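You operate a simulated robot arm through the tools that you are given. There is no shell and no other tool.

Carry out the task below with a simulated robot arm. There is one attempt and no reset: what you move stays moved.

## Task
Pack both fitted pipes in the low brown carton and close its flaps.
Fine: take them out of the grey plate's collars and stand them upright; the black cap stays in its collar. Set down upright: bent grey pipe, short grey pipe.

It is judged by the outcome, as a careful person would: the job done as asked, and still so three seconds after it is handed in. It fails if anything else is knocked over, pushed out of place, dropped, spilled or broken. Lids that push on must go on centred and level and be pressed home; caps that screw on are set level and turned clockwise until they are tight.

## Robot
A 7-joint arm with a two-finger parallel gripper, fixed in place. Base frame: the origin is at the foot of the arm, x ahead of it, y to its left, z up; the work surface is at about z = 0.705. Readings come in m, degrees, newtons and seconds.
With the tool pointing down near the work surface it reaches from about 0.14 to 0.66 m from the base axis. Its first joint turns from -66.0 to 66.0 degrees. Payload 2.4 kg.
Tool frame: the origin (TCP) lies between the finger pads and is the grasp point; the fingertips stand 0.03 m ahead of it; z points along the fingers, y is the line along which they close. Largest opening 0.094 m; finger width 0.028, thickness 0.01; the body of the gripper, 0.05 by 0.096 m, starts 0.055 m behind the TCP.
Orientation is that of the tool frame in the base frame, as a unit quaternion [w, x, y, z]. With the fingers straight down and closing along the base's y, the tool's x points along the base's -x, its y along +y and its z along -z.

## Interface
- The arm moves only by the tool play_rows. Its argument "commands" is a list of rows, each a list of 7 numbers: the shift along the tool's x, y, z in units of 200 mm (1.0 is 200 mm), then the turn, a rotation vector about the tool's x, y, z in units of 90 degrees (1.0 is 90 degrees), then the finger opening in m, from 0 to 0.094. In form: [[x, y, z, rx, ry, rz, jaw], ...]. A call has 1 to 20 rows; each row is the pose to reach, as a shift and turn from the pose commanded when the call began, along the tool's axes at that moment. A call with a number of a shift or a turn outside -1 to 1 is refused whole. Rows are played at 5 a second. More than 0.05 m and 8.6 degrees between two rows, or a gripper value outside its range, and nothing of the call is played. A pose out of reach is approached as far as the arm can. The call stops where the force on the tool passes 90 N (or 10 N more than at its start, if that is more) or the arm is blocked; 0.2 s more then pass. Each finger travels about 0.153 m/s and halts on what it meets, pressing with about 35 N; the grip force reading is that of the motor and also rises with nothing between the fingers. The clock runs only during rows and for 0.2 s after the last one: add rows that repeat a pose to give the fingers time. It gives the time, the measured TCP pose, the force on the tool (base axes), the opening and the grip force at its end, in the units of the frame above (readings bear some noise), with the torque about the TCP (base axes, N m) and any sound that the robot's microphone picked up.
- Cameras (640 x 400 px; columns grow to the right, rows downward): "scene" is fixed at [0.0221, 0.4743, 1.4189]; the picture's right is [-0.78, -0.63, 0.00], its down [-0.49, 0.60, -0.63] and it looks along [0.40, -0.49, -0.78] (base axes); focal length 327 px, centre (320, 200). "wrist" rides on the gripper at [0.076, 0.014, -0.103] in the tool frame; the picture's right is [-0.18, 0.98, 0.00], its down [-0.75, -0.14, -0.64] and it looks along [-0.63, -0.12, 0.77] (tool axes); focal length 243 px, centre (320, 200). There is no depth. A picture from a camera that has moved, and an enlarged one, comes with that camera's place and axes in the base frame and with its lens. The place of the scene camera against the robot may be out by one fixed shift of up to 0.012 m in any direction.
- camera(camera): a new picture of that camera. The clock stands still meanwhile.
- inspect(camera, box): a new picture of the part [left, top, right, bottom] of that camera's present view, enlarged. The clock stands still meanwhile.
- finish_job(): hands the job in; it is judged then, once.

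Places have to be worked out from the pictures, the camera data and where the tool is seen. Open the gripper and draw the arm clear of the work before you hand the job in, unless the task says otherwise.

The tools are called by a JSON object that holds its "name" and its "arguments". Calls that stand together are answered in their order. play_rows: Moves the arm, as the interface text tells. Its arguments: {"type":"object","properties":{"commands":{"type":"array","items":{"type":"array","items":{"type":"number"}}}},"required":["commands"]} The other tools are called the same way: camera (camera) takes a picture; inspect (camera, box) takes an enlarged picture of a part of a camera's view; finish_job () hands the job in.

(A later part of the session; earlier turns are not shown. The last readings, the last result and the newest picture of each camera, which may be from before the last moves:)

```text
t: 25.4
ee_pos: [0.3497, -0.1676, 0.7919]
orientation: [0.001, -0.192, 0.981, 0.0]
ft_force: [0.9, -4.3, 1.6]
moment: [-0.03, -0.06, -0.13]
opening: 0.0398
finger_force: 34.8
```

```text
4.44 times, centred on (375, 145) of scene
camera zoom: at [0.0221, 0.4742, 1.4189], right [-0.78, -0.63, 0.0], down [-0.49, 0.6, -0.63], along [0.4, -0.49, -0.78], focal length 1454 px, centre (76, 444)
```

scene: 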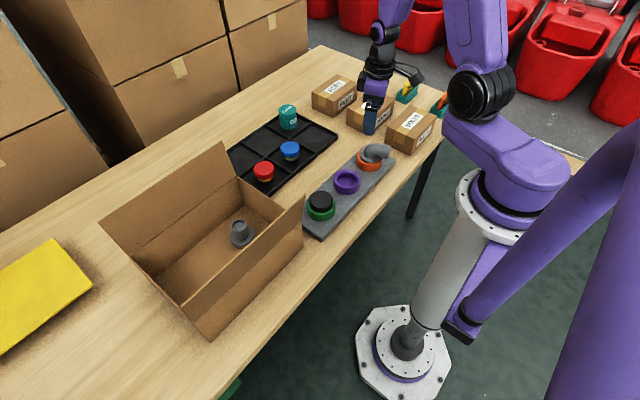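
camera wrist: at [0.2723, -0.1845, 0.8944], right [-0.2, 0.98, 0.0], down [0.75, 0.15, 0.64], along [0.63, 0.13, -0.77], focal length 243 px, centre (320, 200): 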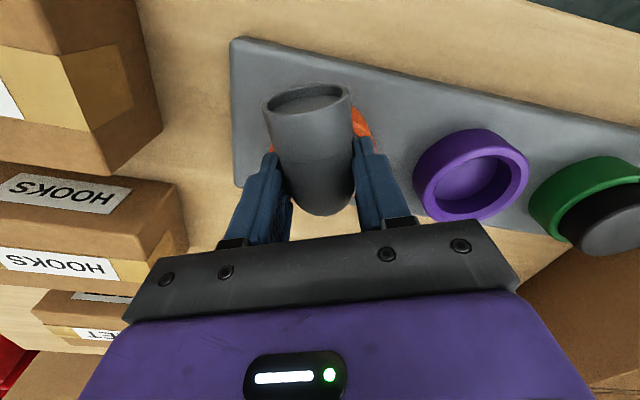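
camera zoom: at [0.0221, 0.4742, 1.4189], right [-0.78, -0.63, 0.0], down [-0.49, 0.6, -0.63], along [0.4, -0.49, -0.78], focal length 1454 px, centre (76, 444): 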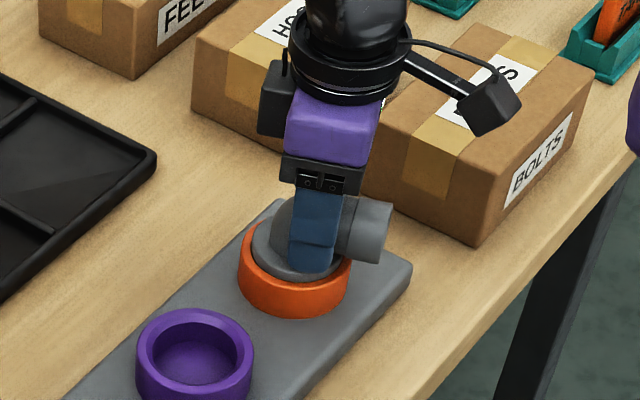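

The elbow is held at 39.8 mm with 35 N and only a small side load. I lift slowly straight up, easing 0.4 mm sideways to relieve that load.

{"name": "play_rows", "arguments": {"commands": [[0, -0.002, -0.01, 0, 0, 0, 0.0], [0, -0.002, -0.03, 0, 0, 0, 0.0], [0, -0.002, -0.05, 0, 0, 0, 0.0], [0, -0.002, -0.08, 0, 0, 0, 0.0], [0, -0.002, -0.12, 0, 0, 0, 0.0], [0, -0.002, -0.16, 0, 0, 0, 0.0], [0, -0.002, -0.2, 0, 0, 0, 0.0], [0, -0.002, -0.2, 0, 0, 0, 0.0]]}}

{"name": "camera", "arguments": {"camera": "wrist"}}

{"name": "inspect", "arguments": {"camera": "scene", "box": [325, 100, 425, 190]}}

```text
t: 27.2
ee_pos: [0.3487, -0.1657, 0.8312]
orientation: [-0.002, -0.193, 0.981, 0.0]
ft_force: [0.5, 0.0, 0.1]
moment: [-0.02, -0.01, 0.01]
opening: 0.0
finger_force: 32.5
```

```text
taken
camera wrist: at [0.2721, -0.1818, 0.9343], right [-0.2, 0.98, 0.0], down [0.75, 0.15, 0.64], along [0.63, 0.13, -0.77], focal length 243 px, centre (320, 200)
```

wrist: 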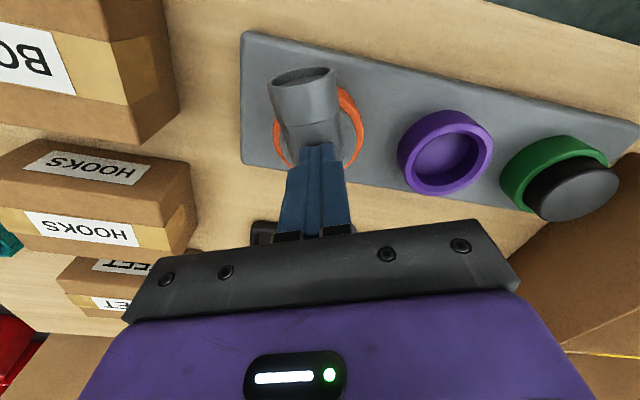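

```text
4.44 times, centred on (375, 145) of scene
camera zoom: at [0.0221, 0.4743, 1.4189], right [-0.78, -0.63, 0.0], down [-0.49, 0.6, -0.63], along [0.4, -0.49, -0.78], focal length 1454 px, centre (76, 444)
```

zoom: 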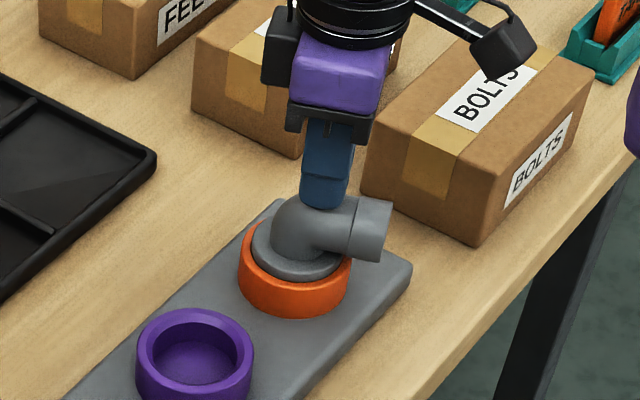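

The fingers slipped off and closed empty, and the bent pipe is still in its collar. I look closely at its state before anything else.

{"name": "inspect", "arguments": {"camera": "scene", "box": [345, 125, 405, 175]}}

{"name": "inspect", "arguments": {"camera": "wrist", "box": [230, 40, 390, 180]}}

```text
8.00 times, centred on (375, 150) of scene
camera zoom: at [0.0221, 0.4743, 1.4189], right [-0.78, -0.63, 0.0], down [-0.49, 0.6, -0.63], along [0.4, -0.49, -0.78], focal length 2617 px, centre (-120, 600)
```

zoom: 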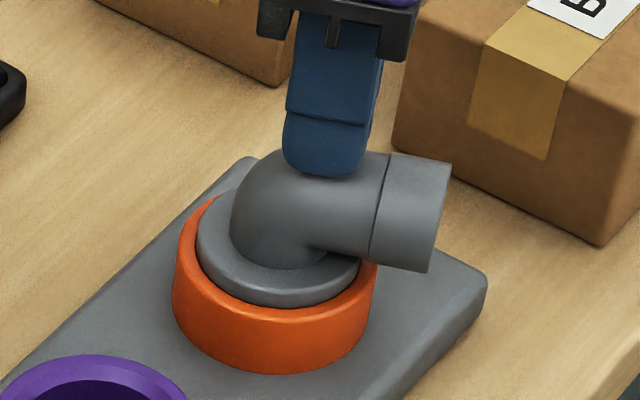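

```text
2.86 times, centred on (310, 110) of wrist
camera zoom: at [0.2721, -0.1818, 0.9343], right [-0.2, 0.98, 0.0], down [0.75, 0.15, 0.64], along [0.63, 0.13, -0.77], focal length 693 px, centre (349, 457)
```

zoom: 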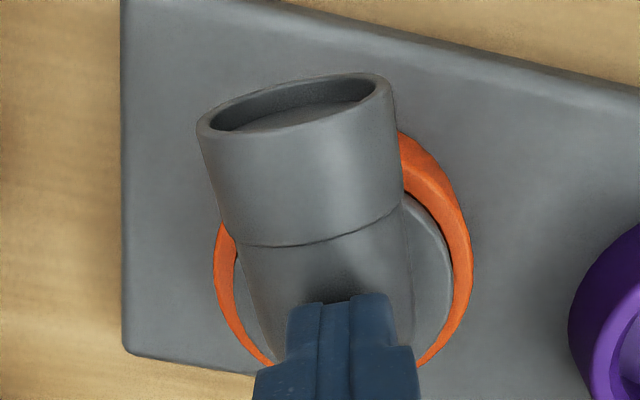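

The bent pipe hasn't moved at all, so it seats more firmly, and pulling 6–7 mm off its axis probably made it bind. I rise, open, and come back down centred on the flange axis, about (0.356, -0.1655), gripping slightly lower.

{"name": "play_rows", "arguments": {"commands": [[0, 0, -0.1, 0, 0, 0, 0.0], [0, 0, -0.15, 0, 0, 0, 0.0], [-0.0315, 0.0, -0.15, 0, 0, 0, 0.05], [-0.0315, 0.0, -0.15, 0, 0, 0, 0.094], [-0.0315, 0.0, -0.15, 0, 0, 0, 0.094], [-0.0315, 0.0, -0.15, 0, 0, 0, 0.094]]}}

{"name": "camera", "arguments": {"camera": "wrist"}}

{"name": "inspect", "arguments": {"camera": "wrist", "box": [240, 20, 380, 160]}}

```text
t: 28.6
ee_pos: [0.3559, -0.1667, 0.8608]
orientation: [0.0, -0.192, 0.981, 0.0]
ft_force: [0.4, -0.1, 0.8]
moment: [0.0, 0.01, -0.02]
opening: 0.0941
finger_force: 0.0
```

```text
taken
camera wrist: at [0.2787, -0.1811, 0.9647], right [-0.2, 0.98, 0.0], down [0.75, 0.15, 0.64], along [0.63, 0.13, -0.77], focal length 243 px, centre (320, 200)
```

wrist: 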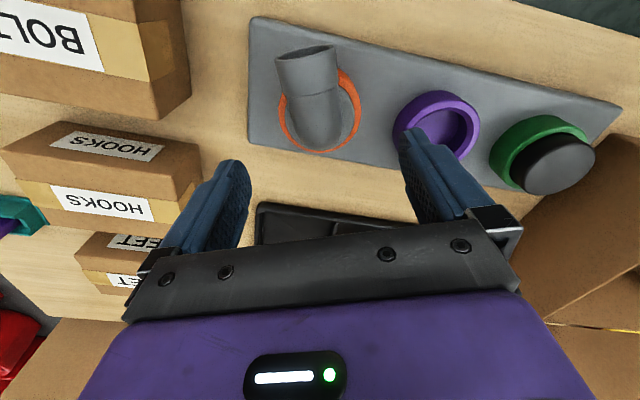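

```text
2.86 times, centred on (310, 90) of wrist
camera zoom: at [0.2787, -0.1811, 0.9647], right [-0.2, 0.98, 0.0], down [0.75, 0.15, 0.64], along [0.63, 0.13, -0.77], focal length 693 px, centre (349, 514)
```

zoom: 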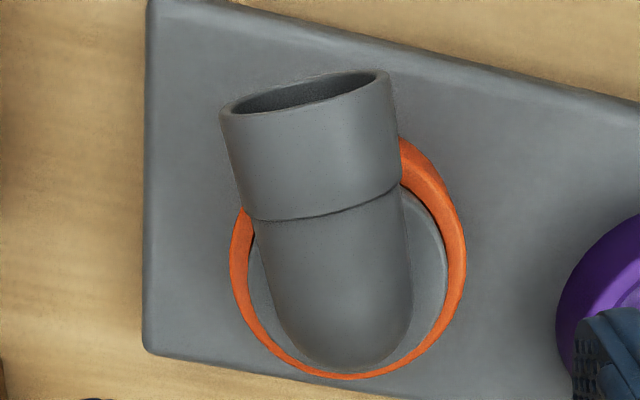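

The TCP axis now projects onto the flange centre. I go down to z 0.788 and close.

{"name": "play_rows", "arguments": {"commands": [[0, 0, 0.1, 0, 0, 0, 0.094], [0, 0, 0.2, 0, 0, 0, 0.094], [0, 0, 0.3, 0, 0, 0, 0.094], [0, 0, 0.364, 0, 0, 0, 0.094], [0, 0, 0.364, 0, 0, 0, 0.094], [0, 0, 0.364, 0, 0, 0, 0.06], [0, 0, 0.364, 0, 0, 0, 0.03], [0, 0, 0.364, 0, 0, 0, 0.0], [0, 0, 0.364, 0, 0, 0, 0.0]]}}

{"name": "camera", "arguments": {"camera": "wrist"}}

{"name": "inspect", "arguments": {"camera": "scene", "box": [345, 125, 405, 175]}}

```text
t: 30.6
ee_pos: [0.3572, -0.1659, 0.7887]
orientation: [0.002, -0.192, 0.981, -0.001]
ft_force: [4.6, 1.3, 6.5]
moment: [-0.01, 0.02, -0.01]
opening: 0.0377
finger_force: 34.9
```

```text
taken
camera wrist: at [0.2796, -0.1817, 0.8928], right [-0.2, 0.98, 0.0], down [0.75, 0.15, 0.64], along [0.63, 0.13, -0.77], focal length 243 px, centre (320, 200)
```

wrist: 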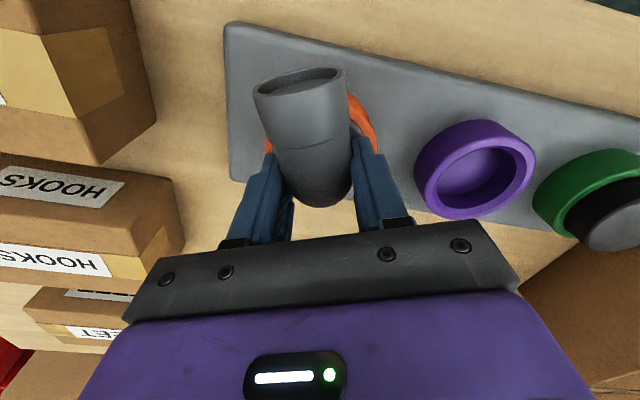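

```text
8.00 times, centred on (375, 150) of scene
camera zoom: at [0.0221, 0.4744, 1.4188], right [-0.78, -0.63, 0.0], down [-0.49, 0.6, -0.63], along [0.4, -0.49, -0.78], focal length 2617 px, centre (-120, 600)
```

zoom: 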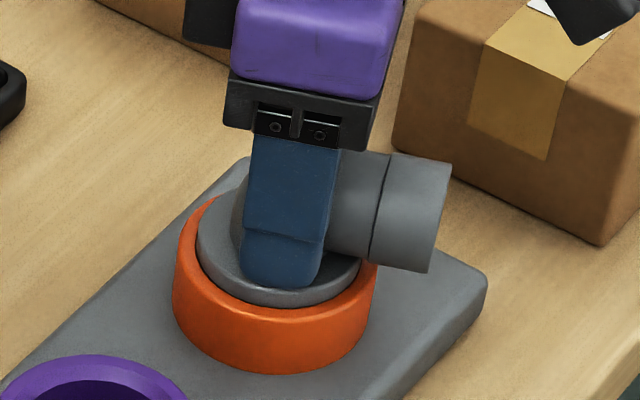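

The grip is now on-axis at 37.7 mm. I pull up just 4 mm in fine steps and read the force.

{"name": "play_rows", "arguments": {"commands": [[0, 0, -0.005, 0, 0, 0, 0.0], [0, 0, -0.01, 0, 0, 0, 0.0], [0, 0, -0.015, 0, 0, 0, 0.0], [0, 0, -0.02, 0, 0, 0, 0.0]]}}

{"name": "inspect", "arguments": {"camera": "scene", "box": [345, 125, 405, 175]}}

```text
t: 31.6
ee_pos: [0.3577, -0.1651, 0.7935]
orientation: [0.002, -0.191, 0.982, -0.001]
ft_force: [18.8, -4.1, -30.3]
moment: [0.09, 0.0, 0.17]
opening: 0.0368
finger_force: 35.2
```

```text
8.00 times, centred on (375, 150) of scene
camera zoom: at [0.0228, 0.4741, 1.4189], right [-0.78, -0.63, 0.0], down [-0.49, 0.6, -0.63], along [0.4, -0.49, -0.78], focal length 2617 px, centre (-120, 600)
```

zoom: 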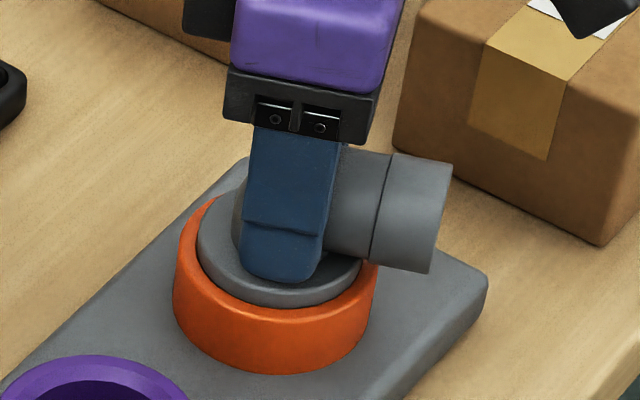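

The pull built to 30 N while the pads crept up the heel of the elbow and the pipe stayed put. I relax, open, and re-grip about 8 mm toward the bend and as low as the flange allows, where the sides of the elbow are parallel.

{"name": "play_rows", "arguments": {"commands": [[0, 0, 0.02, 0, 0, 0, 0.0], [0, 0, 0.02, 0, 0, 0, 0.05], [0, 0, 0.0, 0, 0, 0, 0.07], [0.04, 0, 0.0, 0, 0, 0, 0.07], [0.04, 0, 0.02, 0, 0, 0, 0.07], [0.04, 0, 0.032, 0, 0, 0, 0.07], [0.04, 0, 0.032, 0, 0, 0, 0.07]]}}

{"name": "camera", "arguments": {"camera": "wrist"}}

{"name": "inspect", "arguments": {"camera": "scene", "box": [345, 125, 405, 175]}}

```text
t: 33.2
ee_pos: [0.3483, -0.1685, 0.7852]
orientation: [0.0, -0.191, 0.982, -0.001]
ft_force: [0.0, -0.6, -0.5]
moment: [0.04, 0.0, -0.02]
opening: 0.0699
finger_force: 0.0
```

```text
taken
camera wrist: at [0.2708, -0.1837, 0.8895], right [-0.2, 0.98, 0.0], down [0.75, 0.15, 0.64], along [0.63, 0.13, -0.77], focal length 243 px, centre (320, 200)
```

wrist: 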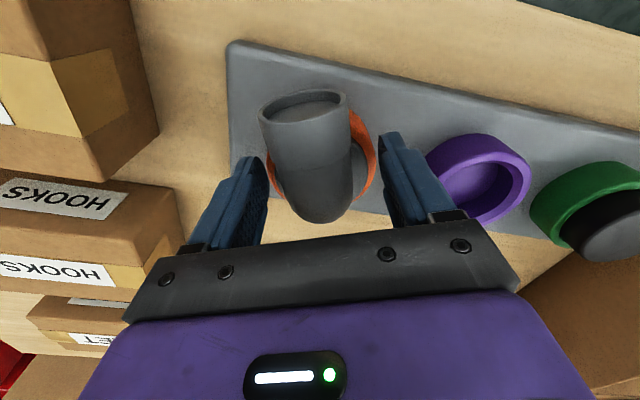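

```text
8.00 times, centred on (375, 150) of scene
camera zoom: at [0.0221, 0.4743, 1.4189], right [-0.78, -0.63, 0.0], down [-0.49, 0.6, -0.63], along [0.4, -0.49, -0.78], focal length 2617 px, centre (-120, 600)
```

zoom: 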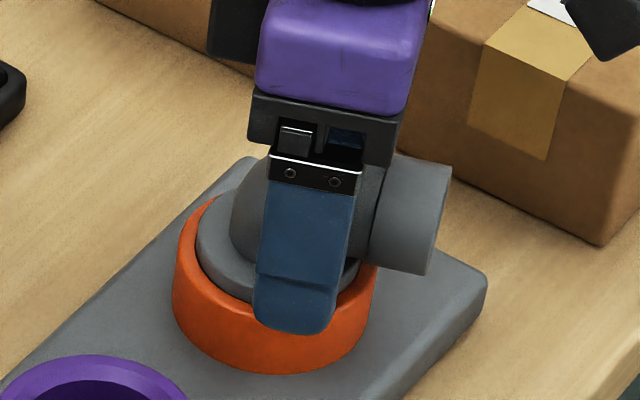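

No contact and the elbow is centred. I close here and then pull only 2 mm to read the force.

{"name": "play_rows", "arguments": {"commands": [[0, 0, 0, 0, 0, 0, 0.05], [0, 0, 0, 0, 0, 0, 0.03], [0, 0, 0, 0, 0, 0, 0.0], [0, 0, 0, 0, 0, 0, 0.0]]}}

{"name": "play_rows", "arguments": {"commands": [[0, 0, -0.005, 0, 0, 0, 0.0], [0, 0, -0.01, 0, 0, 0, 0.0]]}}

{"name": "inspect", "arguments": {"camera": "scene", "box": [345, 125, 405, 175]}}

```text
t: 34.2
ee_pos: [0.3496, -0.1701, 0.7872]
orientation: [0.001, -0.19, 0.982, -0.002]
ft_force: [3.6, -16.1, -4.7]
moment: [-0.51, -0.04, -0.38]
opening: 0.0598
finger_force: 35.0
```

```text
t: 34.8
ee_pos: [0.3489, -0.169, 0.7896]
orientation: [0.001, -0.191, 0.981, 0.001]
ft_force: [5.8, -13.6, -6.4]
moment: [-0.43, 0.23, 0.55]
opening: 0.0603
finger_force: 34.9
```

```text
8.00 times, centred on (375, 150) of scene
camera zoom: at [0.0222, 0.474, 1.419], right [-0.78, -0.63, 0.0], down [-0.49, 0.6, -0.63], along [0.4, -0.49, -0.78], focal length 2617 px, centre (-120, 600)
```

zoom: 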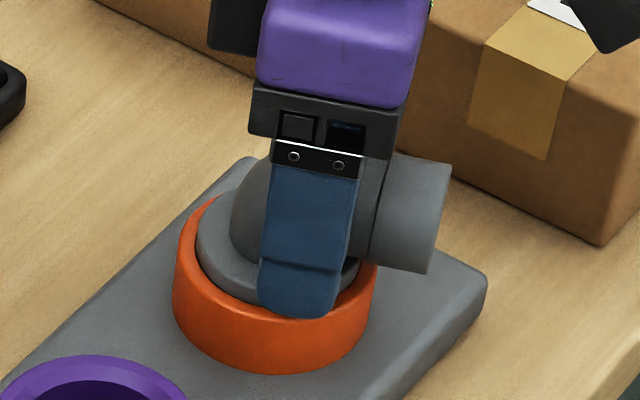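

The 60 mm opening means the tips are pinching the flange rim instead of the elbow, so the flange stands slightly proud of the collar. I open, rise a few mm and re-grip the elbow, then test a small twist to see whether the fitting turns.

{"name": "play_rows", "arguments": {"commands": [[0, 0, 0, 0, 0, 0, 0.06], [0, 0, 0, 0, 0, 0, 0.075], [0, 0, -0.02, 0, 0, 0, 0.075], [-0.01, 0, -0.025, 0, 0, 0, 0.075], [-0.01, 0, -0.025, 0, 0, 0, 0.075], [-0.01, 0, -0.025, 0, 0, 0, 0.05], [-0.01, 0, -0.025, 0, 0, 0, 0.02], [-0.01, 0, -0.025, 0, 0, 0, 0.0], [-0.01, 0, -0.025, 0, 0, 0, 0.0]]}}

{"name": "camera", "arguments": {"camera": "wrist"}}

{"name": "inspect", "arguments": {"camera": "scene", "box": [345, 125, 405, 175]}}

```text
t: 36.8
ee_pos: [0.3509, -0.1683, 0.7938]
orientation: [0.001, -0.191, 0.982, 0.0]
ft_force: [1.6, -6.7, 3.0]
moment: [-0.02, -0.09, -0.12]
opening: 0.0395
finger_force: 35.4
```

```text
taken
camera wrist: at [0.2735, -0.1839, 0.8967], right [-0.2, 0.98, 0.0], down [0.75, 0.15, 0.64], along [0.63, 0.13, -0.77], focal length 243 px, centre (320, 200)
```

wrist: 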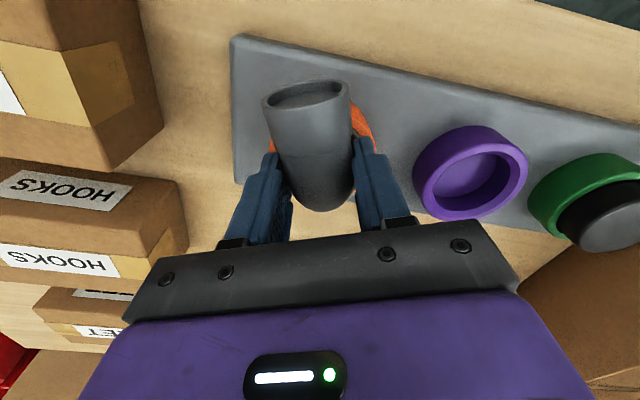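

```text
8.00 times, centred on (375, 150) of scene
camera zoom: at [0.0221, 0.4742, 1.4189], right [-0.78, -0.63, 0.0], down [-0.49, 0.6, -0.63], along [0.4, -0.49, -0.78], focal length 2617 px, centre (-120, 600)
```

zoom: 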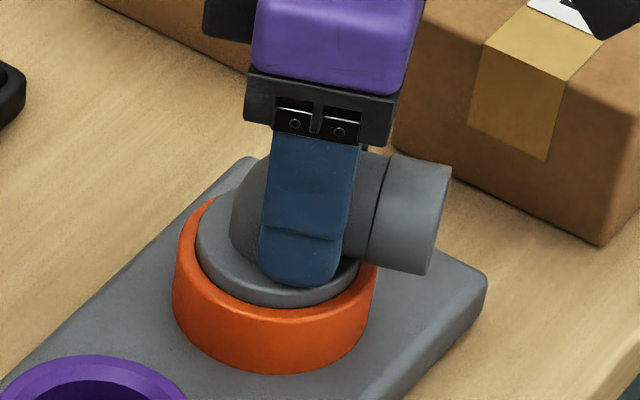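

The elbow is held again at 39.5 mm. I twist 5° counter-clockwise seen from above, about the flange axis, and read the torque.

{"name": "play_rows", "arguments": {"commands": [[0, -0.0015, 0, 0, 0, -0.015, 0.0], [0, -0.003, 0, 0, 0, -0.035, 0.0], [0, -0.004, 0, 0, 0, -0.056, 0.0], [0, -0.004, 0, 0, 0, -0.056, 0.0]]}}

{"name": "inspect", "arguments": {"camera": "scene", "box": [345, 125, 405, 175]}}

```text
t: 37.8
ee_pos: [0.3519, -0.1699, 0.7932]
orientation: [0.002, -0.234, 0.972, -0.001]
ft_force: [10.0, -17.0, 4.4]
moment: [-0.05, 0.02, 0.12]
opening: 0.0398
finger_force: 34.5
```

```text
8.00 times, centred on (375, 150) of scene
camera zoom: at [0.0222, 0.4739, 1.419], right [-0.78, -0.63, 0.0], down [-0.49, 0.6, -0.63], along [0.4, -0.49, -0.78], focal length 2617 px, centre (-120, 600)
```

zoom: 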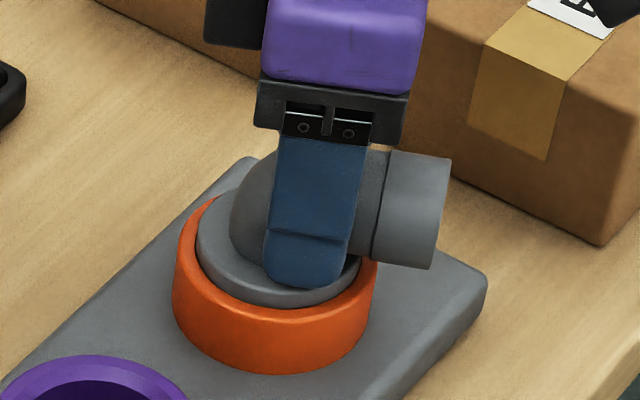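

The pipe turned with the gripper at only 0.12 N·m, so it isn't keyed against turning. The side load says I'm about 1.5 mm off-centre, so I correct that and twist 8° more.

{"name": "play_rows", "arguments": {"commands": [[0, -0.006, 0, 0, 0, -0.02, 0.0], [0, -0.009, 0, 0, 0, -0.045, 0.0], [0, -0.012, 0, 0, 0, -0.07, 0.0], [0, -0.013, 0, 0, 0, -0.09, 0.0], [0, -0.013, 0, 0, 0, -0.09, 0.0]]}}

{"name": "inspect", "arguments": {"camera": "scene", "box": [345, 125, 405, 175]}}

{"name": "camera", "arguments": {"camera": "wrist"}}

```text
t: 39.0
ee_pos: [0.3513, -0.1702, 0.7944]
orientation: [-0.001, -0.303, 0.953, 0.001]
ft_force: [6.6, -0.4, 2.8]
moment: [0.6, -0.26, -1.35]
opening: 0.0401
finger_force: 35.1
```

```text
8.00 times, centred on (375, 150) of scene
camera zoom: at [0.0222, 0.4742, 1.4189], right [-0.78, -0.63, 0.0], down [-0.49, 0.6, -0.63], along [0.4, -0.49, -0.78], focal length 2617 px, centre (-120, 600)
```

zoom: 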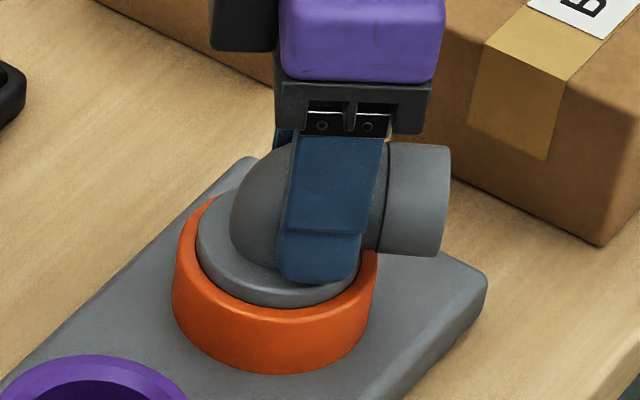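

```text
taken
camera wrist: at [0.2799, -0.2032, 0.8974], right [-0.42, 0.91, 0.0], down [0.7, 0.32, 0.64], along [0.58, 0.27, -0.77], focal length 243 px, centre (320, 200)
```

wrist: 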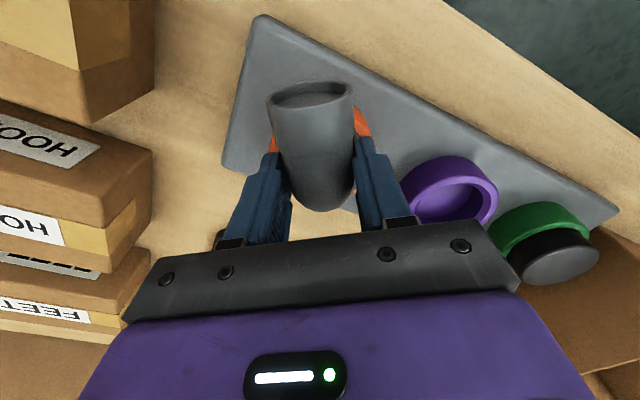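

The pipe followed to about 35° heading, the plate hasn't moved, and the resisting torque of 1.35 N·m looks like a tight seal. I pull up 2 mm here to see whether it now comes free.

{"name": "play_rows", "arguments": {"commands": [[0, 0, -0.005, 0, 0, 0, 0.0], [0, 0, -0.01, 0, 0, 0, 0.0], [0, 0, -0.01, 0, 0, 0, 0.0]]}}

{"name": "inspect", "arguments": {"camera": "scene", "box": [345, 125, 405, 175]}}

```text
t: 39.8
ee_pos: [0.3503, -0.1707, 0.7974]
orientation: [-0.001, -0.303, 0.953, 0.001]
ft_force: [2.4, 2.7, 2.3]
moment: [0.6, -0.24, -1.24]
opening: 0.0403
finger_force: 34.9
```

```text
8.00 times, centred on (375, 150) of scene
camera zoom: at [0.0221, 0.4743, 1.4189], right [-0.78, -0.63, 0.0], down [-0.49, 0.6, -0.63], along [0.4, -0.49, -0.78], focal length 2617 px, centre (-120, 600)
```

zoom: 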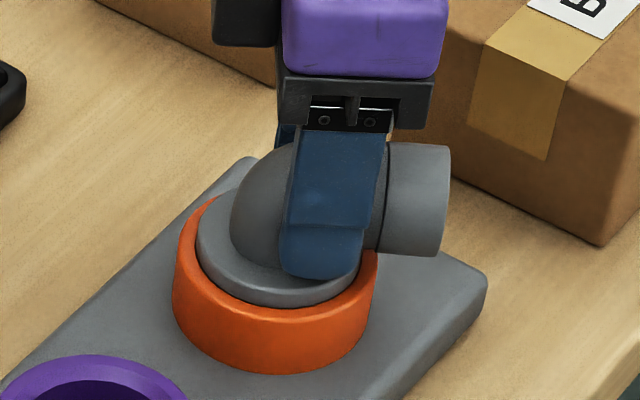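

The fingers slid 3 mm up the elbow with no resistance and the pipe didn't rise, so friction alone won't lift it from here. I open and rise to re-measure the axis and the pipe's new heading, then I'll twist and pull together.

{"name": "play_rows", "arguments": {"commands": [[0, 0, 0, 0, 0, 0.0, 0.04], [0, 0, 0, 0, 0, 0.0, 0.075], [0, 0, -0.05, 0, 0, 0, 0.094], [0, 0, -0.15, 0, 0, 0, 0.094], [0, 0, -0.3, 0, 0, 0, 0.094], [0, 0, -0.3, 0, 0, 0, 0.094]]}}

{"name": "inspect", "arguments": {"camera": "wrist", "box": [240, 20, 380, 160]}}

{"name": "inspect", "arguments": {"camera": "scene", "box": [345, 125, 405, 175]}}

```text
t: 41.2
ee_pos: [0.353, -0.1687, 0.8585]
orientation: [0.0, -0.302, 0.953, 0.0]
ft_force: [-0.1, -0.7, 0.1]
moment: [-0.01, 0.0, 0.0]
opening: 0.0942
finger_force: 0.0
```

```text
2.86 times, centred on (310, 90) of wrist
camera zoom: at [0.2811, -0.2018, 0.9609], right [-0.42, 0.91, 0.0], down [0.7, 0.32, 0.64], along [0.58, 0.27, -0.77], focal length 693 px, centre (349, 514)
```

zoom: 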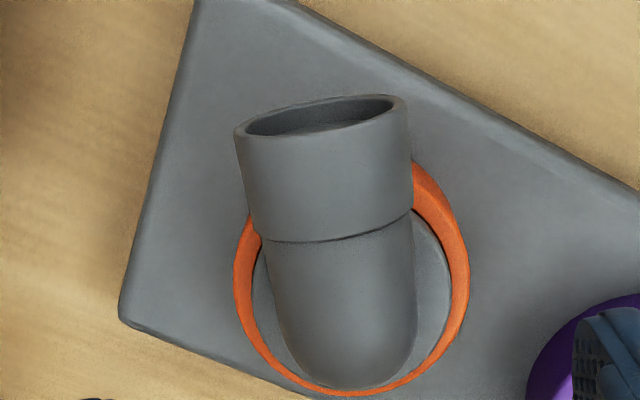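

```text
8.00 times, centred on (375, 150) of scene
camera zoom: at [0.0221, 0.4743, 1.4189], right [-0.78, -0.63, 0.0], down [-0.49, 0.6, -0.63], along [0.4, -0.49, -0.78], focal length 2617 px, centre (-120, 600)
```

zoom: 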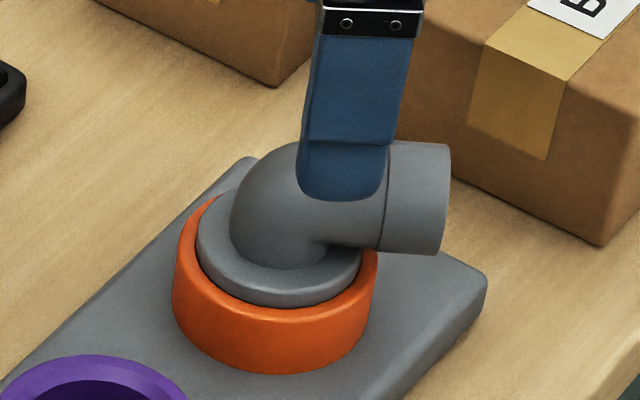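

The axis measures (0.3566, -0.1662) and the limb now heads 31°. The TCP is already 4 mm along the limb from the axis, so I align the yaw, descend and close.

{"name": "play_rows", "arguments": {"commands": [[0, 0, 0.1, 0, 0, 0.042, 0.094], [0, 0, 0.2, 0, 0, 0.042, 0.094], [0, 0, 0.3, 0, 0, 0.042, 0.094], [0, 0, 0.345, 0, 0, 0.042, 0.094], [0, 0, 0.345, 0, 0, 0.042, 0.094], [0, 0, 0.345, 0, 0, 0.042, 0.06], [0, 0, 0.345, 0, 0, 0.042, 0.03], [0, 0, 0.345, 0, 0, 0.042, 0.0], [0, 0, 0.345, 0, 0, 0.042, 0.0]]}}

{"name": "inspect", "arguments": {"camera": "scene", "box": [345, 125, 405, 175]}}

```text
t: 43.2
ee_pos: [0.3517, -0.1699, 0.7865]
orientation: [-0.001, -0.271, 0.963, 0.0]
ft_force: [-1.0, 5.9, -6.3]
moment: [0.1, 0.02, -0.01]
opening: 0.0595
finger_force: 34.6
```

```text
8.00 times, centred on (375, 150) of scene
camera zoom: at [0.0221, 0.4744, 1.4188], right [-0.78, -0.63, 0.0], down [-0.49, 0.6, -0.63], along [0.4, -0.49, -0.78], focal length 2617 px, centre (-120, 600)
```

zoom: 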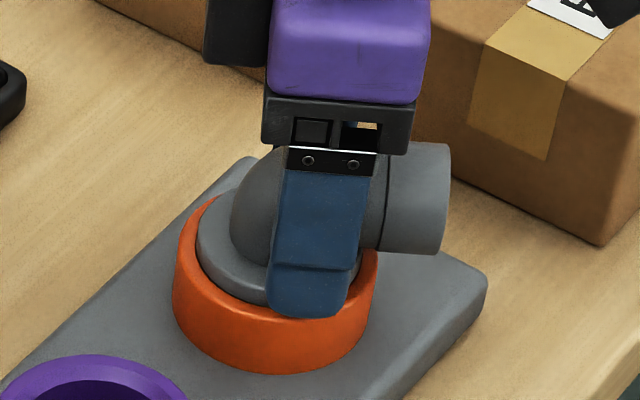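

The tips are on the flange rim again at 59.5 mm, this time nearly centred. That is the best on-axis hold there is, so I test a small 2 mm pull.

{"name": "play_rows", "arguments": {"commands": [[0, 0, -0.004, 0, 0, 0, 0.0], [0, 0, -0.008, 0, 0, 0, 0.0], [0, 0, -0.01, 0, 0, 0, 0.0]]}}

{"name": "inspect", "arguments": {"camera": "scene", "box": [345, 125, 405, 175]}}

{"name": "inspect", "arguments": {"camera": "wrist", "box": [220, 60, 420, 240]}}

```text
t: 44.0
ee_pos: [0.3527, -0.1693, 0.788]
orientation: [-0.001, -0.271, 0.962, -0.001]
ft_force: [4.3, 9.1, -30.1]
moment: [0.06, 0.11, -0.02]
opening: 0.0595
finger_force: 34.9
```

```text
8.00 times, centred on (375, 150) of scene
camera zoom: at [0.0225, 0.4743, 1.4188], right [-0.78, -0.63, 0.0], down [-0.49, 0.6, -0.63], along [0.4, -0.49, -0.78], focal length 2617 px, centre (-120, 600)
```

zoom: 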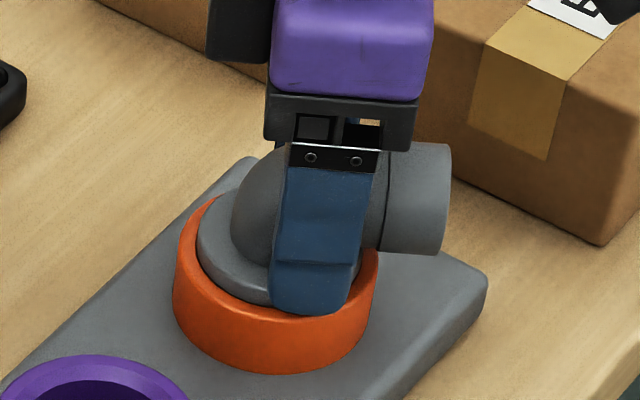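

```text
2.22 times, centred on (320, 150) of wrist
camera zoom: at [0.2781, -0.1979, 0.8912], right [-0.36, 0.93, 0.0], down [0.72, 0.27, 0.64], along [0.6, 0.23, -0.77], focal length 539 px, centre (320, 311)
```

zoom: 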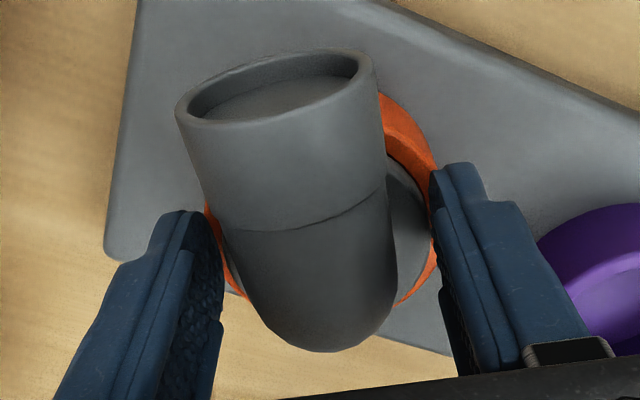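

The flange hold carries 30 N with no slip. I pull another 2 mm in fine steps.

{"name": "play_rows", "arguments": {"commands": [[0, 0, -0.003, 0, 0, 0, 0.0], [0, 0, -0.006, 0, 0, 0, 0.0], [0, 0, -0.01, 0, 0, 0, 0.0]]}}

{"name": "inspect", "arguments": {"camera": "scene", "box": [345, 125, 405, 175]}}

```text
t: 44.8
ee_pos: [0.3521, -0.1702, 0.7923]
orientation: [0.001, -0.272, 0.962, 0.0]
ft_force: [-4.6, 13.3, 10.1]
moment: [-0.01, -0.19, 0.3]
opening: 0.0398
finger_force: 34.9
```

```text
8.00 times, centred on (375, 150) of scene
camera zoom: at [0.0219, 0.4747, 1.4188], right [-0.78, -0.63, 0.0], down [-0.49, 0.6, -0.63], along [0.4, -0.49, -0.78], focal length 2617 px, centre (-120, 600)
```

zoom: 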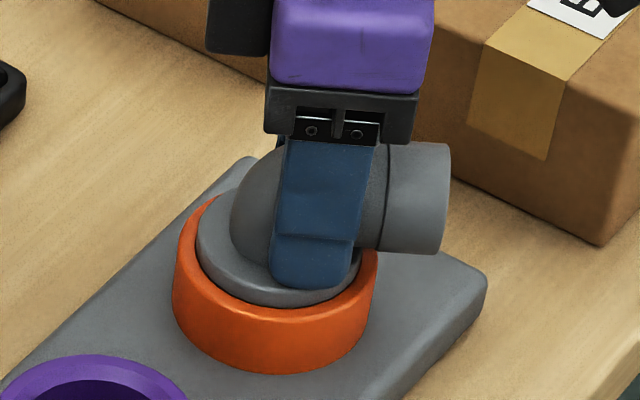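

It slipped off the rim above about 30 N and is back on the elbow at 39.8 mm. Since it turned earlier, I now combine a counter-clockwise twist about the axis with a slight upward pull to break the seal.

{"name": "play_rows", "arguments": {"commands": [[0, 0.005, 0, 0, 0, -0.02, 0.0], [-0.0002, 0.003, 0, 0, 0, -0.0667, 0.0], [-0.0007, 0.0, -0.002, 0, 0, -0.133, 0.0], [-0.0015, -0.003, -0.005, 0, 0, -0.2, 0.0], [-0.0026, -0.006, -0.008, 0, 0, -0.267, 0.0], [-0.004, -0.009, -0.011, 0, 0, -0.333, 0.0]]}}

{"name": "inspect", "arguments": {"camera": "scene", "box": [345, 125, 405, 175]}}

{"name": "camera", "arguments": {"camera": "wrist"}}

```text
t: 46.2
ee_pos: [0.3548, -0.1726, 0.7928]
orientation: [0.001, -0.512, 0.859, 0.001]
ft_force: [1.1, -1.5, -1.1]
moment: [-0.09, -0.08, -0.03]
opening: 0.0398
finger_force: 34.9
```

```text
8.00 times, centred on (375, 150) of scene
camera zoom: at [0.0221, 0.4743, 1.4189], right [-0.78, -0.63, 0.0], down [-0.49, 0.6, -0.63], along [0.4, -0.49, -0.78], focal length 2617 px, centre (-120, 600)
```

zoom: 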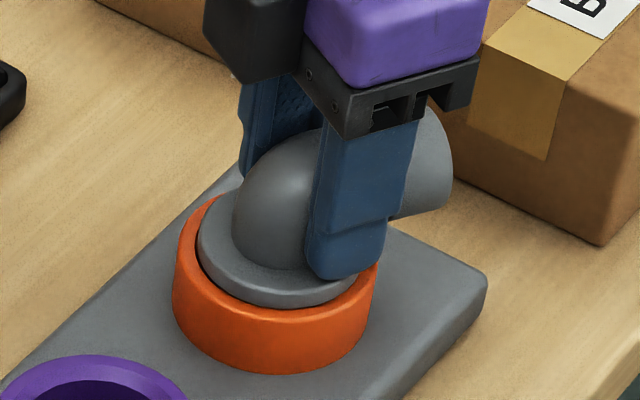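

```text
taken
camera wrist: at [0.3036, -0.2325, 0.8957], right [-0.78, 0.63, 0.0], down [0.48, 0.59, 0.64], along [0.41, 0.5, -0.77], focal length 243 px, centre (320, 200)
```

wrist: 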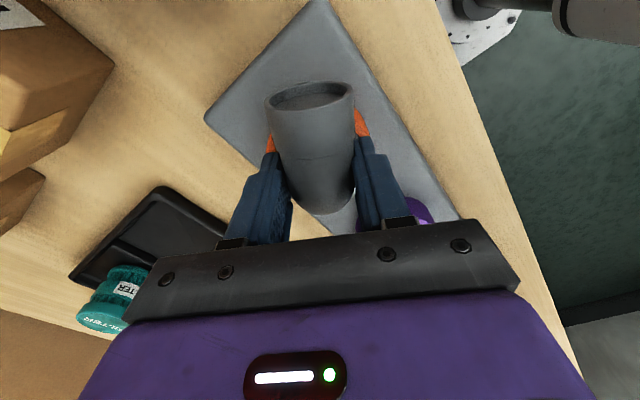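

The pipe turned a further 30° and now force and torque are all near zero, so the fitting looks released. I try a gentle 4 mm lift.

{"name": "play_rows", "arguments": {"commands": [[0, 0, -0.005, 0, 0, 0, 0.0], [0, 0, -0.01, 0, 0, 0, 0.0], [0, 0, -0.015, 0, 0, 0, 0.0], [0, 0, -0.02, 0, 0, 0, 0.0]]}}

{"name": "inspect", "arguments": {"camera": "scene", "box": [345, 125, 405, 175]}}

```text
t: 47.2
ee_pos: [0.3537, -0.1721, 0.7959]
orientation: [0.001, -0.51, 0.86, 0.0]
ft_force: [1.4, -2.2, -1.5]
moment: [-0.11, -0.05, -0.01]
opening: 0.0398
finger_force: 35.3
```

```text
8.00 times, centred on (375, 150) of scene
camera zoom: at [0.0221, 0.4743, 1.4189], right [-0.78, -0.63, 0.0], down [-0.49, 0.6, -0.63], along [0.4, -0.49, -0.78], focal length 2617 px, centre (-120, 600)
```

zoom: 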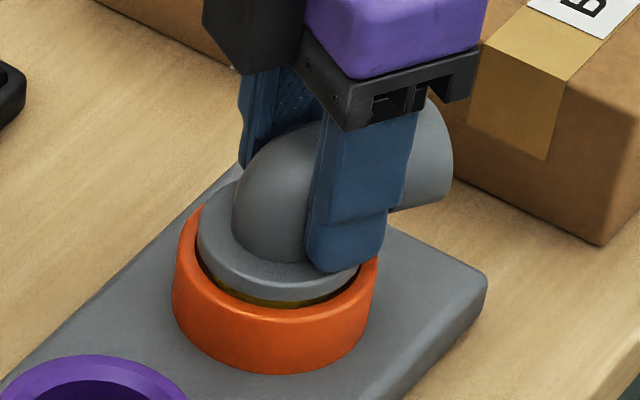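

It has come free: the flange has risen and the yellow band shows, with only about 1.5 N of weight. I keep lifting slowly, straight up.

{"name": "play_rows", "arguments": {"commands": [[0, 0, -0.02, 0, 0, 0, 0.0], [0, 0, -0.04, 0, 0, 0, 0.0], [0, 0, -0.06, 0, 0, 0, 0.0], [0, 0, -0.09, 0, 0, 0, 0.0], [0, 0, -0.12, 0, 0, 0, 0.0], [0, 0, -0.16, 0, 0, 0, 0.0], [0, 0, -0.2, 0, 0, 0, 0.0], [0, 0, -0.25, 0, 0, 0, 0.0], [0, 0, -0.25, 0, 0, 0, 0.0]]}}

{"name": "inspect", "arguments": {"camera": "scene", "box": [315, 80, 415, 180]}}

{"name": "camera", "arguments": {"camera": "wrist"}}

```text
t: 49.2
ee_pos: [0.354, -0.1698, 0.8483]
orientation: [0.0, -0.511, 0.86, 0.0]
ft_force: [-0.5, -0.5, -1.6]
moment: [0.02, -0.01, 0.0]
opening: 0.0399
finger_force: 34.5
```

```text
4.00 times, centred on (365, 130) of scene
camera zoom: at [0.0221, 0.4743, 1.4189], right [-0.78, -0.63, 0.0], down [-0.49, 0.6, -0.63], along [0.4, -0.49, -0.78], focal length 1308 px, centre (140, 480)
```

zoom: 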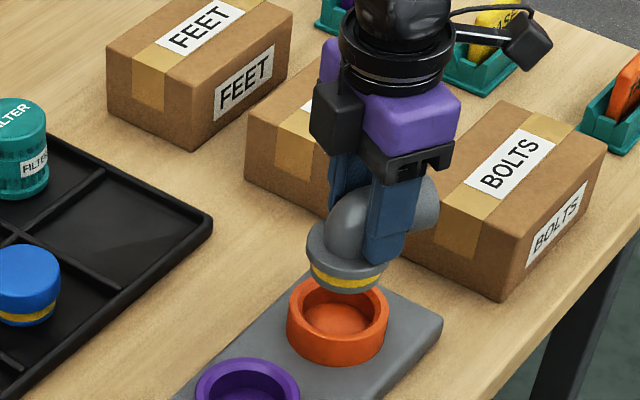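

```text
taken
camera wrist: at [0.3027, -0.2309, 0.9499], right [-0.77, 0.63, 0.0], down [0.48, 0.59, 0.64], along [0.41, 0.5, -0.77], focal length 243 px, centre (320, 200)
```

wrist: 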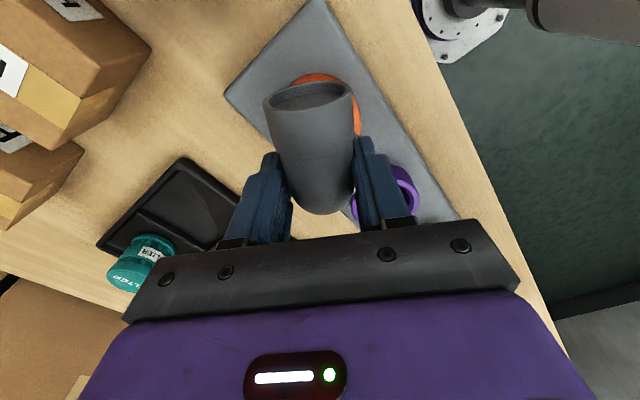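

The bent pipe is out. I zoom in to check that it hangs level before carrying it.

{"name": "inspect", "arguments": {"camera": "scene", "box": [345, 115, 405, 175]}}

{"name": "inspect", "arguments": {"camera": "wrist", "box": [230, 60, 400, 230]}}

```text
6.67 times, centred on (375, 145) of scene
camera zoom: at [0.0221, 0.4743, 1.4189], right [-0.78, -0.63, 0.0], down [-0.49, 0.6, -0.63], along [0.4, -0.49, -0.78], focal length 2181 px, centre (-47, 567)
```

zoom: 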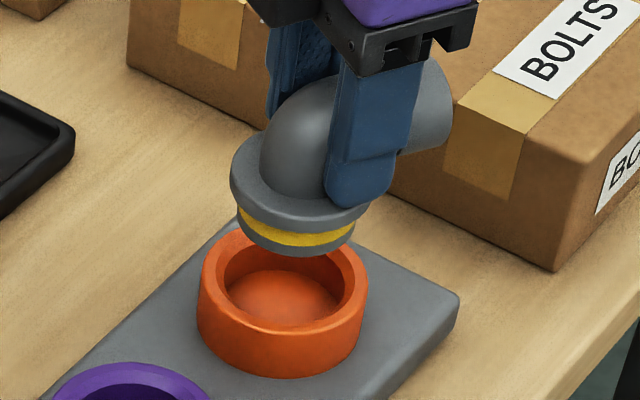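

```text
2.35 times, centred on (315, 145) of wrist
camera zoom: at [0.3027, -0.2309, 0.9499], right [-0.77, 0.63, 0.0], down [0.48, 0.59, 0.64], along [0.41, 0.5, -0.77], focal length 571 px, centre (332, 329)
```

zoom: 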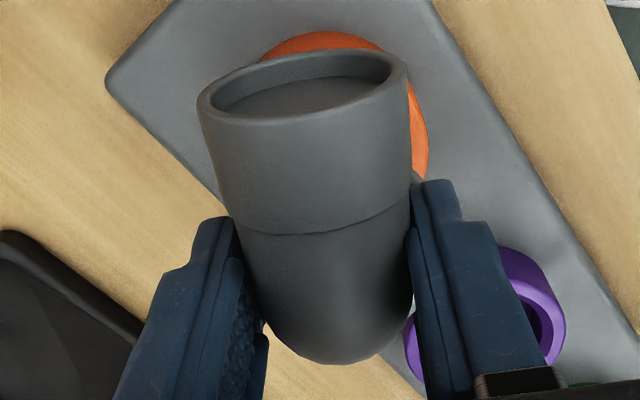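

The band's slope in the picture matches a true vertical there, so the pipe hangs level. I lift clear and turn the tool back to zero yaw while high, which makes travel and placement simple.

{"name": "play_rows", "arguments": {"commands": [[0, 0, -0.15, 0, 0, 0, 0.0], [0, 0, -0.35, 0, 0, 0.04, 0.0], [0, 0, -0.55, 0, 0, 0.11, 0.0], [0, 0, -0.75, 0, 0, 0.19, 0.0], [0, 0, -0.9, 0, 0, 0.27, 0.0], [0, 0, -0.95, 0, 0, 0.35, 0.0], [0, 0, -0.95, 0, 0, 0.43, 0.0], [0, 0, -0.95, 0, 0, 0.51, 0.0], [0, 0, -0.95, 0, 0, 0.58, 0.0], [0, 0, -0.95, 0, 0, 0.64, 0.0], [0, 0, -0.95, 0, 0, 0.684, 0.0], [0, 0, -0.95, 0, 0, 0.684, 0.0]]}}

{"name": "camera", "arguments": {"camera": "wrist"}}

{"name": "camera", "arguments": {"camera": "scene"}}

```text
t: 51.8
ee_pos: [0.3526, -0.1714, 1.037]
orientation: [0.0, 0.002, 1.0, 0.0]
ft_force: [0.7, 0.7, -1.0]
moment: [-0.01, -0.02, 0.0]
opening: 0.0397
finger_force: 34.6
```

```text
taken
camera wrist: at [0.276, -0.1582, 1.1398], right [0.19, 0.98, 0.0], down [0.75, -0.14, 0.64], along [0.63, -0.12, -0.77], focal length 243 px, centre (320, 200)
```

wrist: 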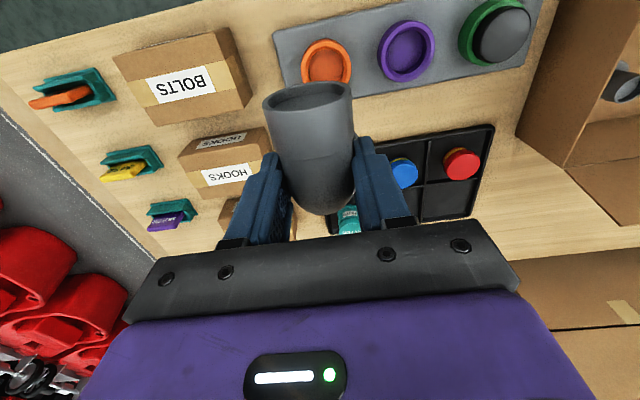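

```text
taken
```

scene: 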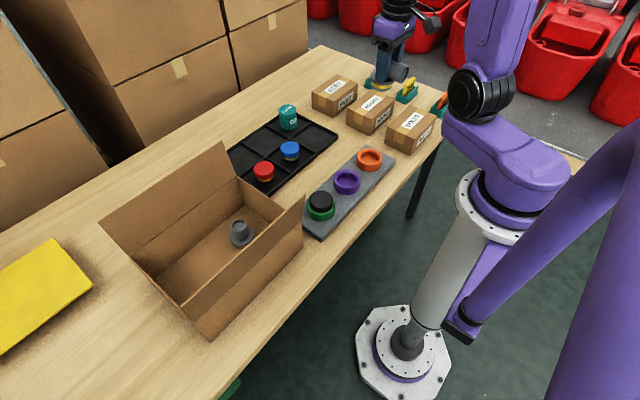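

The pipe hangs level at zero yaw. I carry it toward the carton: forward in x first, then along y between the flaps.

{"name": "play_rows", "arguments": {"commands": [[-0.1, 0.05, 0, 0, 0, 0, 0.0], [-0.25, 0.15, 0, 0, 0, 0, 0.0], [-0.4, 0.3, 0, 0, 0, 0, 0.0], [-0.5, 0.48, 0, 0, 0, 0, 0.0], [-0.54, 0.68, 0, 0, 0, 0, 0.0], [-0.54, 0.88, 0, 0, 0, 0, 0.0], [-0.54, 1.0, 0, 0, 0, 0, 0.0], [-0.54, 1.0, 0, 0, 0, 0, 0.0]]}}

{"name": "play_rows", "arguments": {"commands": [[0, 0.1, 0, 0, 0, 0, 0.0], [0, 0.3, 0, 0, 0, 0, 0.0], [0, 0.5, 0, 0, 0, 0, 0.0], [0, 0.7, 0, 0, 0, 0, 0.0], [0, 0.88, 0, 0, 0, 0, 0.0], [0, 0.95, 0, 0, 0, 0, 0.0], [0, 0.95, 0, 0, 0, 0, 0.0]]}}

{"name": "camera", "arguments": {"camera": "wrist"}}

{"name": "camera", "arguments": {"camera": "scene"}}

```text
t: 53.6
ee_pos: [0.4607, 0.0319, 1.0372]
orientation: [0.0, 0.003, 1.0, 0.0]
ft_force: [0.4, 0.2, -0.7]
moment: [-0.02, 0.0, 0.06]
opening: 0.0394
finger_force: 35.2
```

```text
t: 55.2
ee_pos: [0.4622, 0.2193, 1.0388]
orientation: [0.0, 0.002, 1.0, 0.001]
ft_force: [-0.4, 0.1, -1.1]
moment: [-0.03, -0.02, 0.04]
opening: 0.0394
finger_force: 34.9
```

```text
taken
camera wrist: at [0.3846, 0.2326, 1.1418], right [0.19, 0.98, 0.0], down [0.75, -0.14, 0.64], along [0.63, -0.12, -0.77], focal length 243 px, centre (320, 200)
```

wrist: 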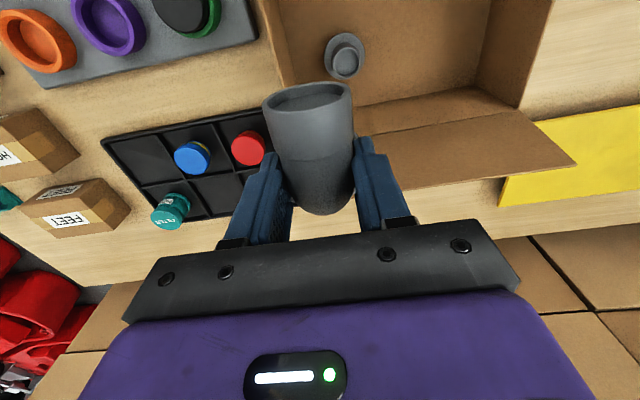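

```text
taken
```

scene: 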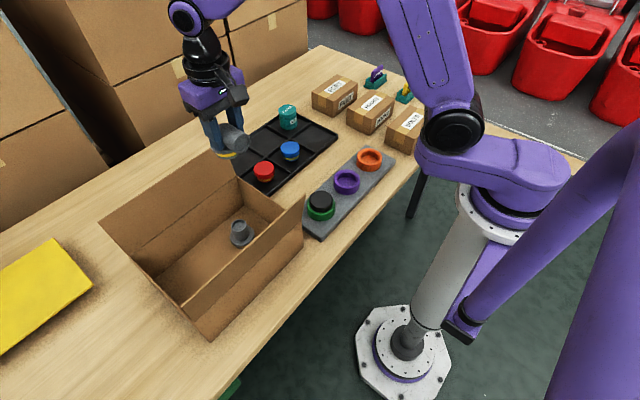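

Both flaps are clear. I move over y about 0.385 and lower partway into the carton.

{"name": "play_rows", "arguments": {"commands": [[0, 0.1, 0, 0, 0, 0, 0.0], [0, 0.3, 0, 0, 0, 0, 0.0], [0, 0.5, 0, 0, 0, 0, 0.0], [0, 0.7, 0, 0, 0, 0, 0.0], [0, 0.83, 0, 0, 0, 0, 0.0], [0, 0.83, 0.1, 0, 0, 0, 0.0], [0, 0.83, 0.3, 0, 0, 0, 0.0], [0, 0.83, 0.5, 0, 0, 0, 0.0], [0, 0.83, 0.7, 0, 0, 0, 0.0], [0, 0.83, 0.7, 0, 0, 0, 0.0]]}}

{"name": "camera", "arguments": {"camera": "wrist"}}

{"name": "camera", "arguments": {"camera": "scene"}}

```text
t: 57.4
ee_pos: [0.4608, 0.3858, 0.8995]
orientation: [0.0, 0.002, 1.0, 0.001]
ft_force: [-0.2, -0.2, -0.5]
moment: [0.0, 0.03, 0.02]
opening: 0.0394
finger_force: 34.8
```

```text
taken
camera wrist: at [0.3835, 0.3997, 1.0016], right [0.19, 0.98, 0.0], down [0.75, -0.14, 0.64], along [0.63, -0.12, -0.77], focal length 243 px, centre (320, 200)
```

wrist: 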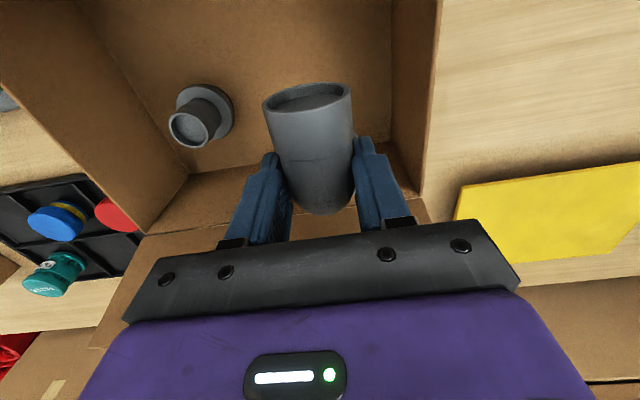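

```text
taken
```

scene: 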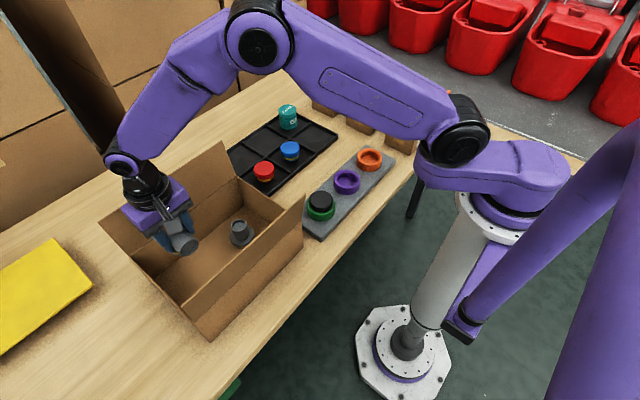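

Good clearance to the end wall and the short pipe. I lower to z 0.80, then feel for the floor in fine steps.

{"name": "play_rows", "arguments": {"commands": [[0, 0, 0.1, 0, 0, 0, 0.0], [0, 0, 0.2, 0, 0, 0, 0.0], [0, 0, 0.3, 0, 0, 0, 0.0], [0, 0, 0.4, 0, 0, 0, 0.0], [0, 0, 0.48, 0, 0, 0, 0.0], [0, 0, 0.48, 0, 0, 0, 0.0]]}}

{"name": "play_rows", "arguments": {"commands": [[0, 0, 0.01, 0, 0, 0, 0.0], [0, 0, 0.02, 0, 0, 0, 0.0], [0, 0, 0.025, 0, 0, 0, 0.0], [0, 0, 0.03, 0, 0, 0, 0.0], [0, 0, 0.03, 0, 0, 0, 0.0]]}}

{"name": "camera", "arguments": {"camera": "wrist"}}

{"name": "inspect", "arguments": {"camera": "scene", "box": [90, 130, 330, 350]}}

```text
t: 58.8
ee_pos: [0.4628, 0.3858, 0.8003]
orientation: [0.0, 0.002, 1.0, 0.0]
ft_force: [0.4, -0.3, -0.6]
moment: [0.04, -0.01, -0.03]
opening: 0.0395
finger_force: 35.1
```

```text
t: 60.0
ee_pos: [0.4639, 0.3851, 0.7943]
orientation: [0.0, 0.002, 1.0, 0.0]
ft_force: [-0.1, -0.3, -1.1]
moment: [-0.04, -0.01, -0.02]
opening: 0.0395
finger_force: 34.8
```

```text
taken
camera wrist: at [0.3863, 0.3987, 0.8976], right [0.19, 0.98, 0.0], down [0.75, -0.14, 0.64], along [0.63, -0.12, -0.77], focal length 243 px, centre (320, 200)
```

wrist: 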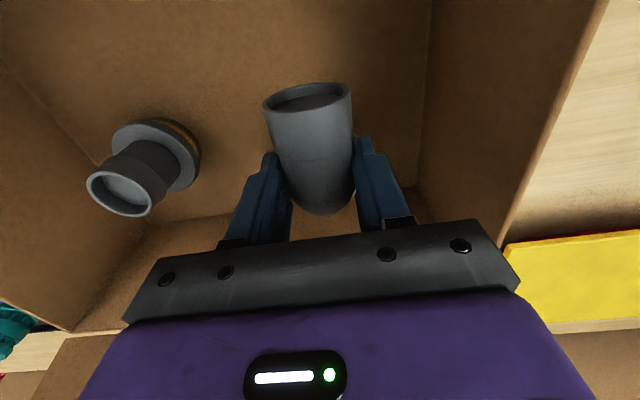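

```text
1.82 times, centred on (210, 240) of scene
camera zoom: at [0.0221, 0.4743, 1.4189], right [-0.78, -0.63, 0.0], down [-0.49, 0.6, -0.63], along [0.4, -0.49, -0.78], focal length 595 px, centre (520, 127)
```

zoom: 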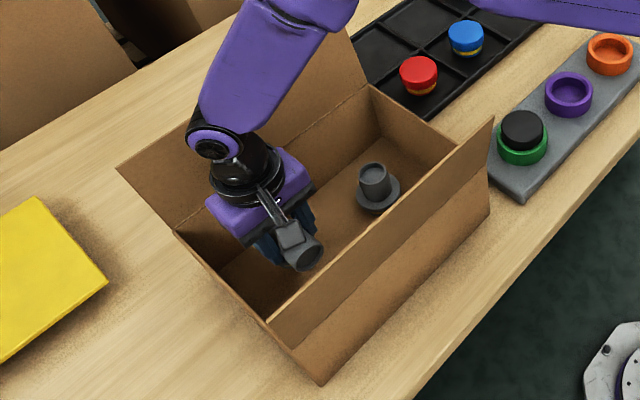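

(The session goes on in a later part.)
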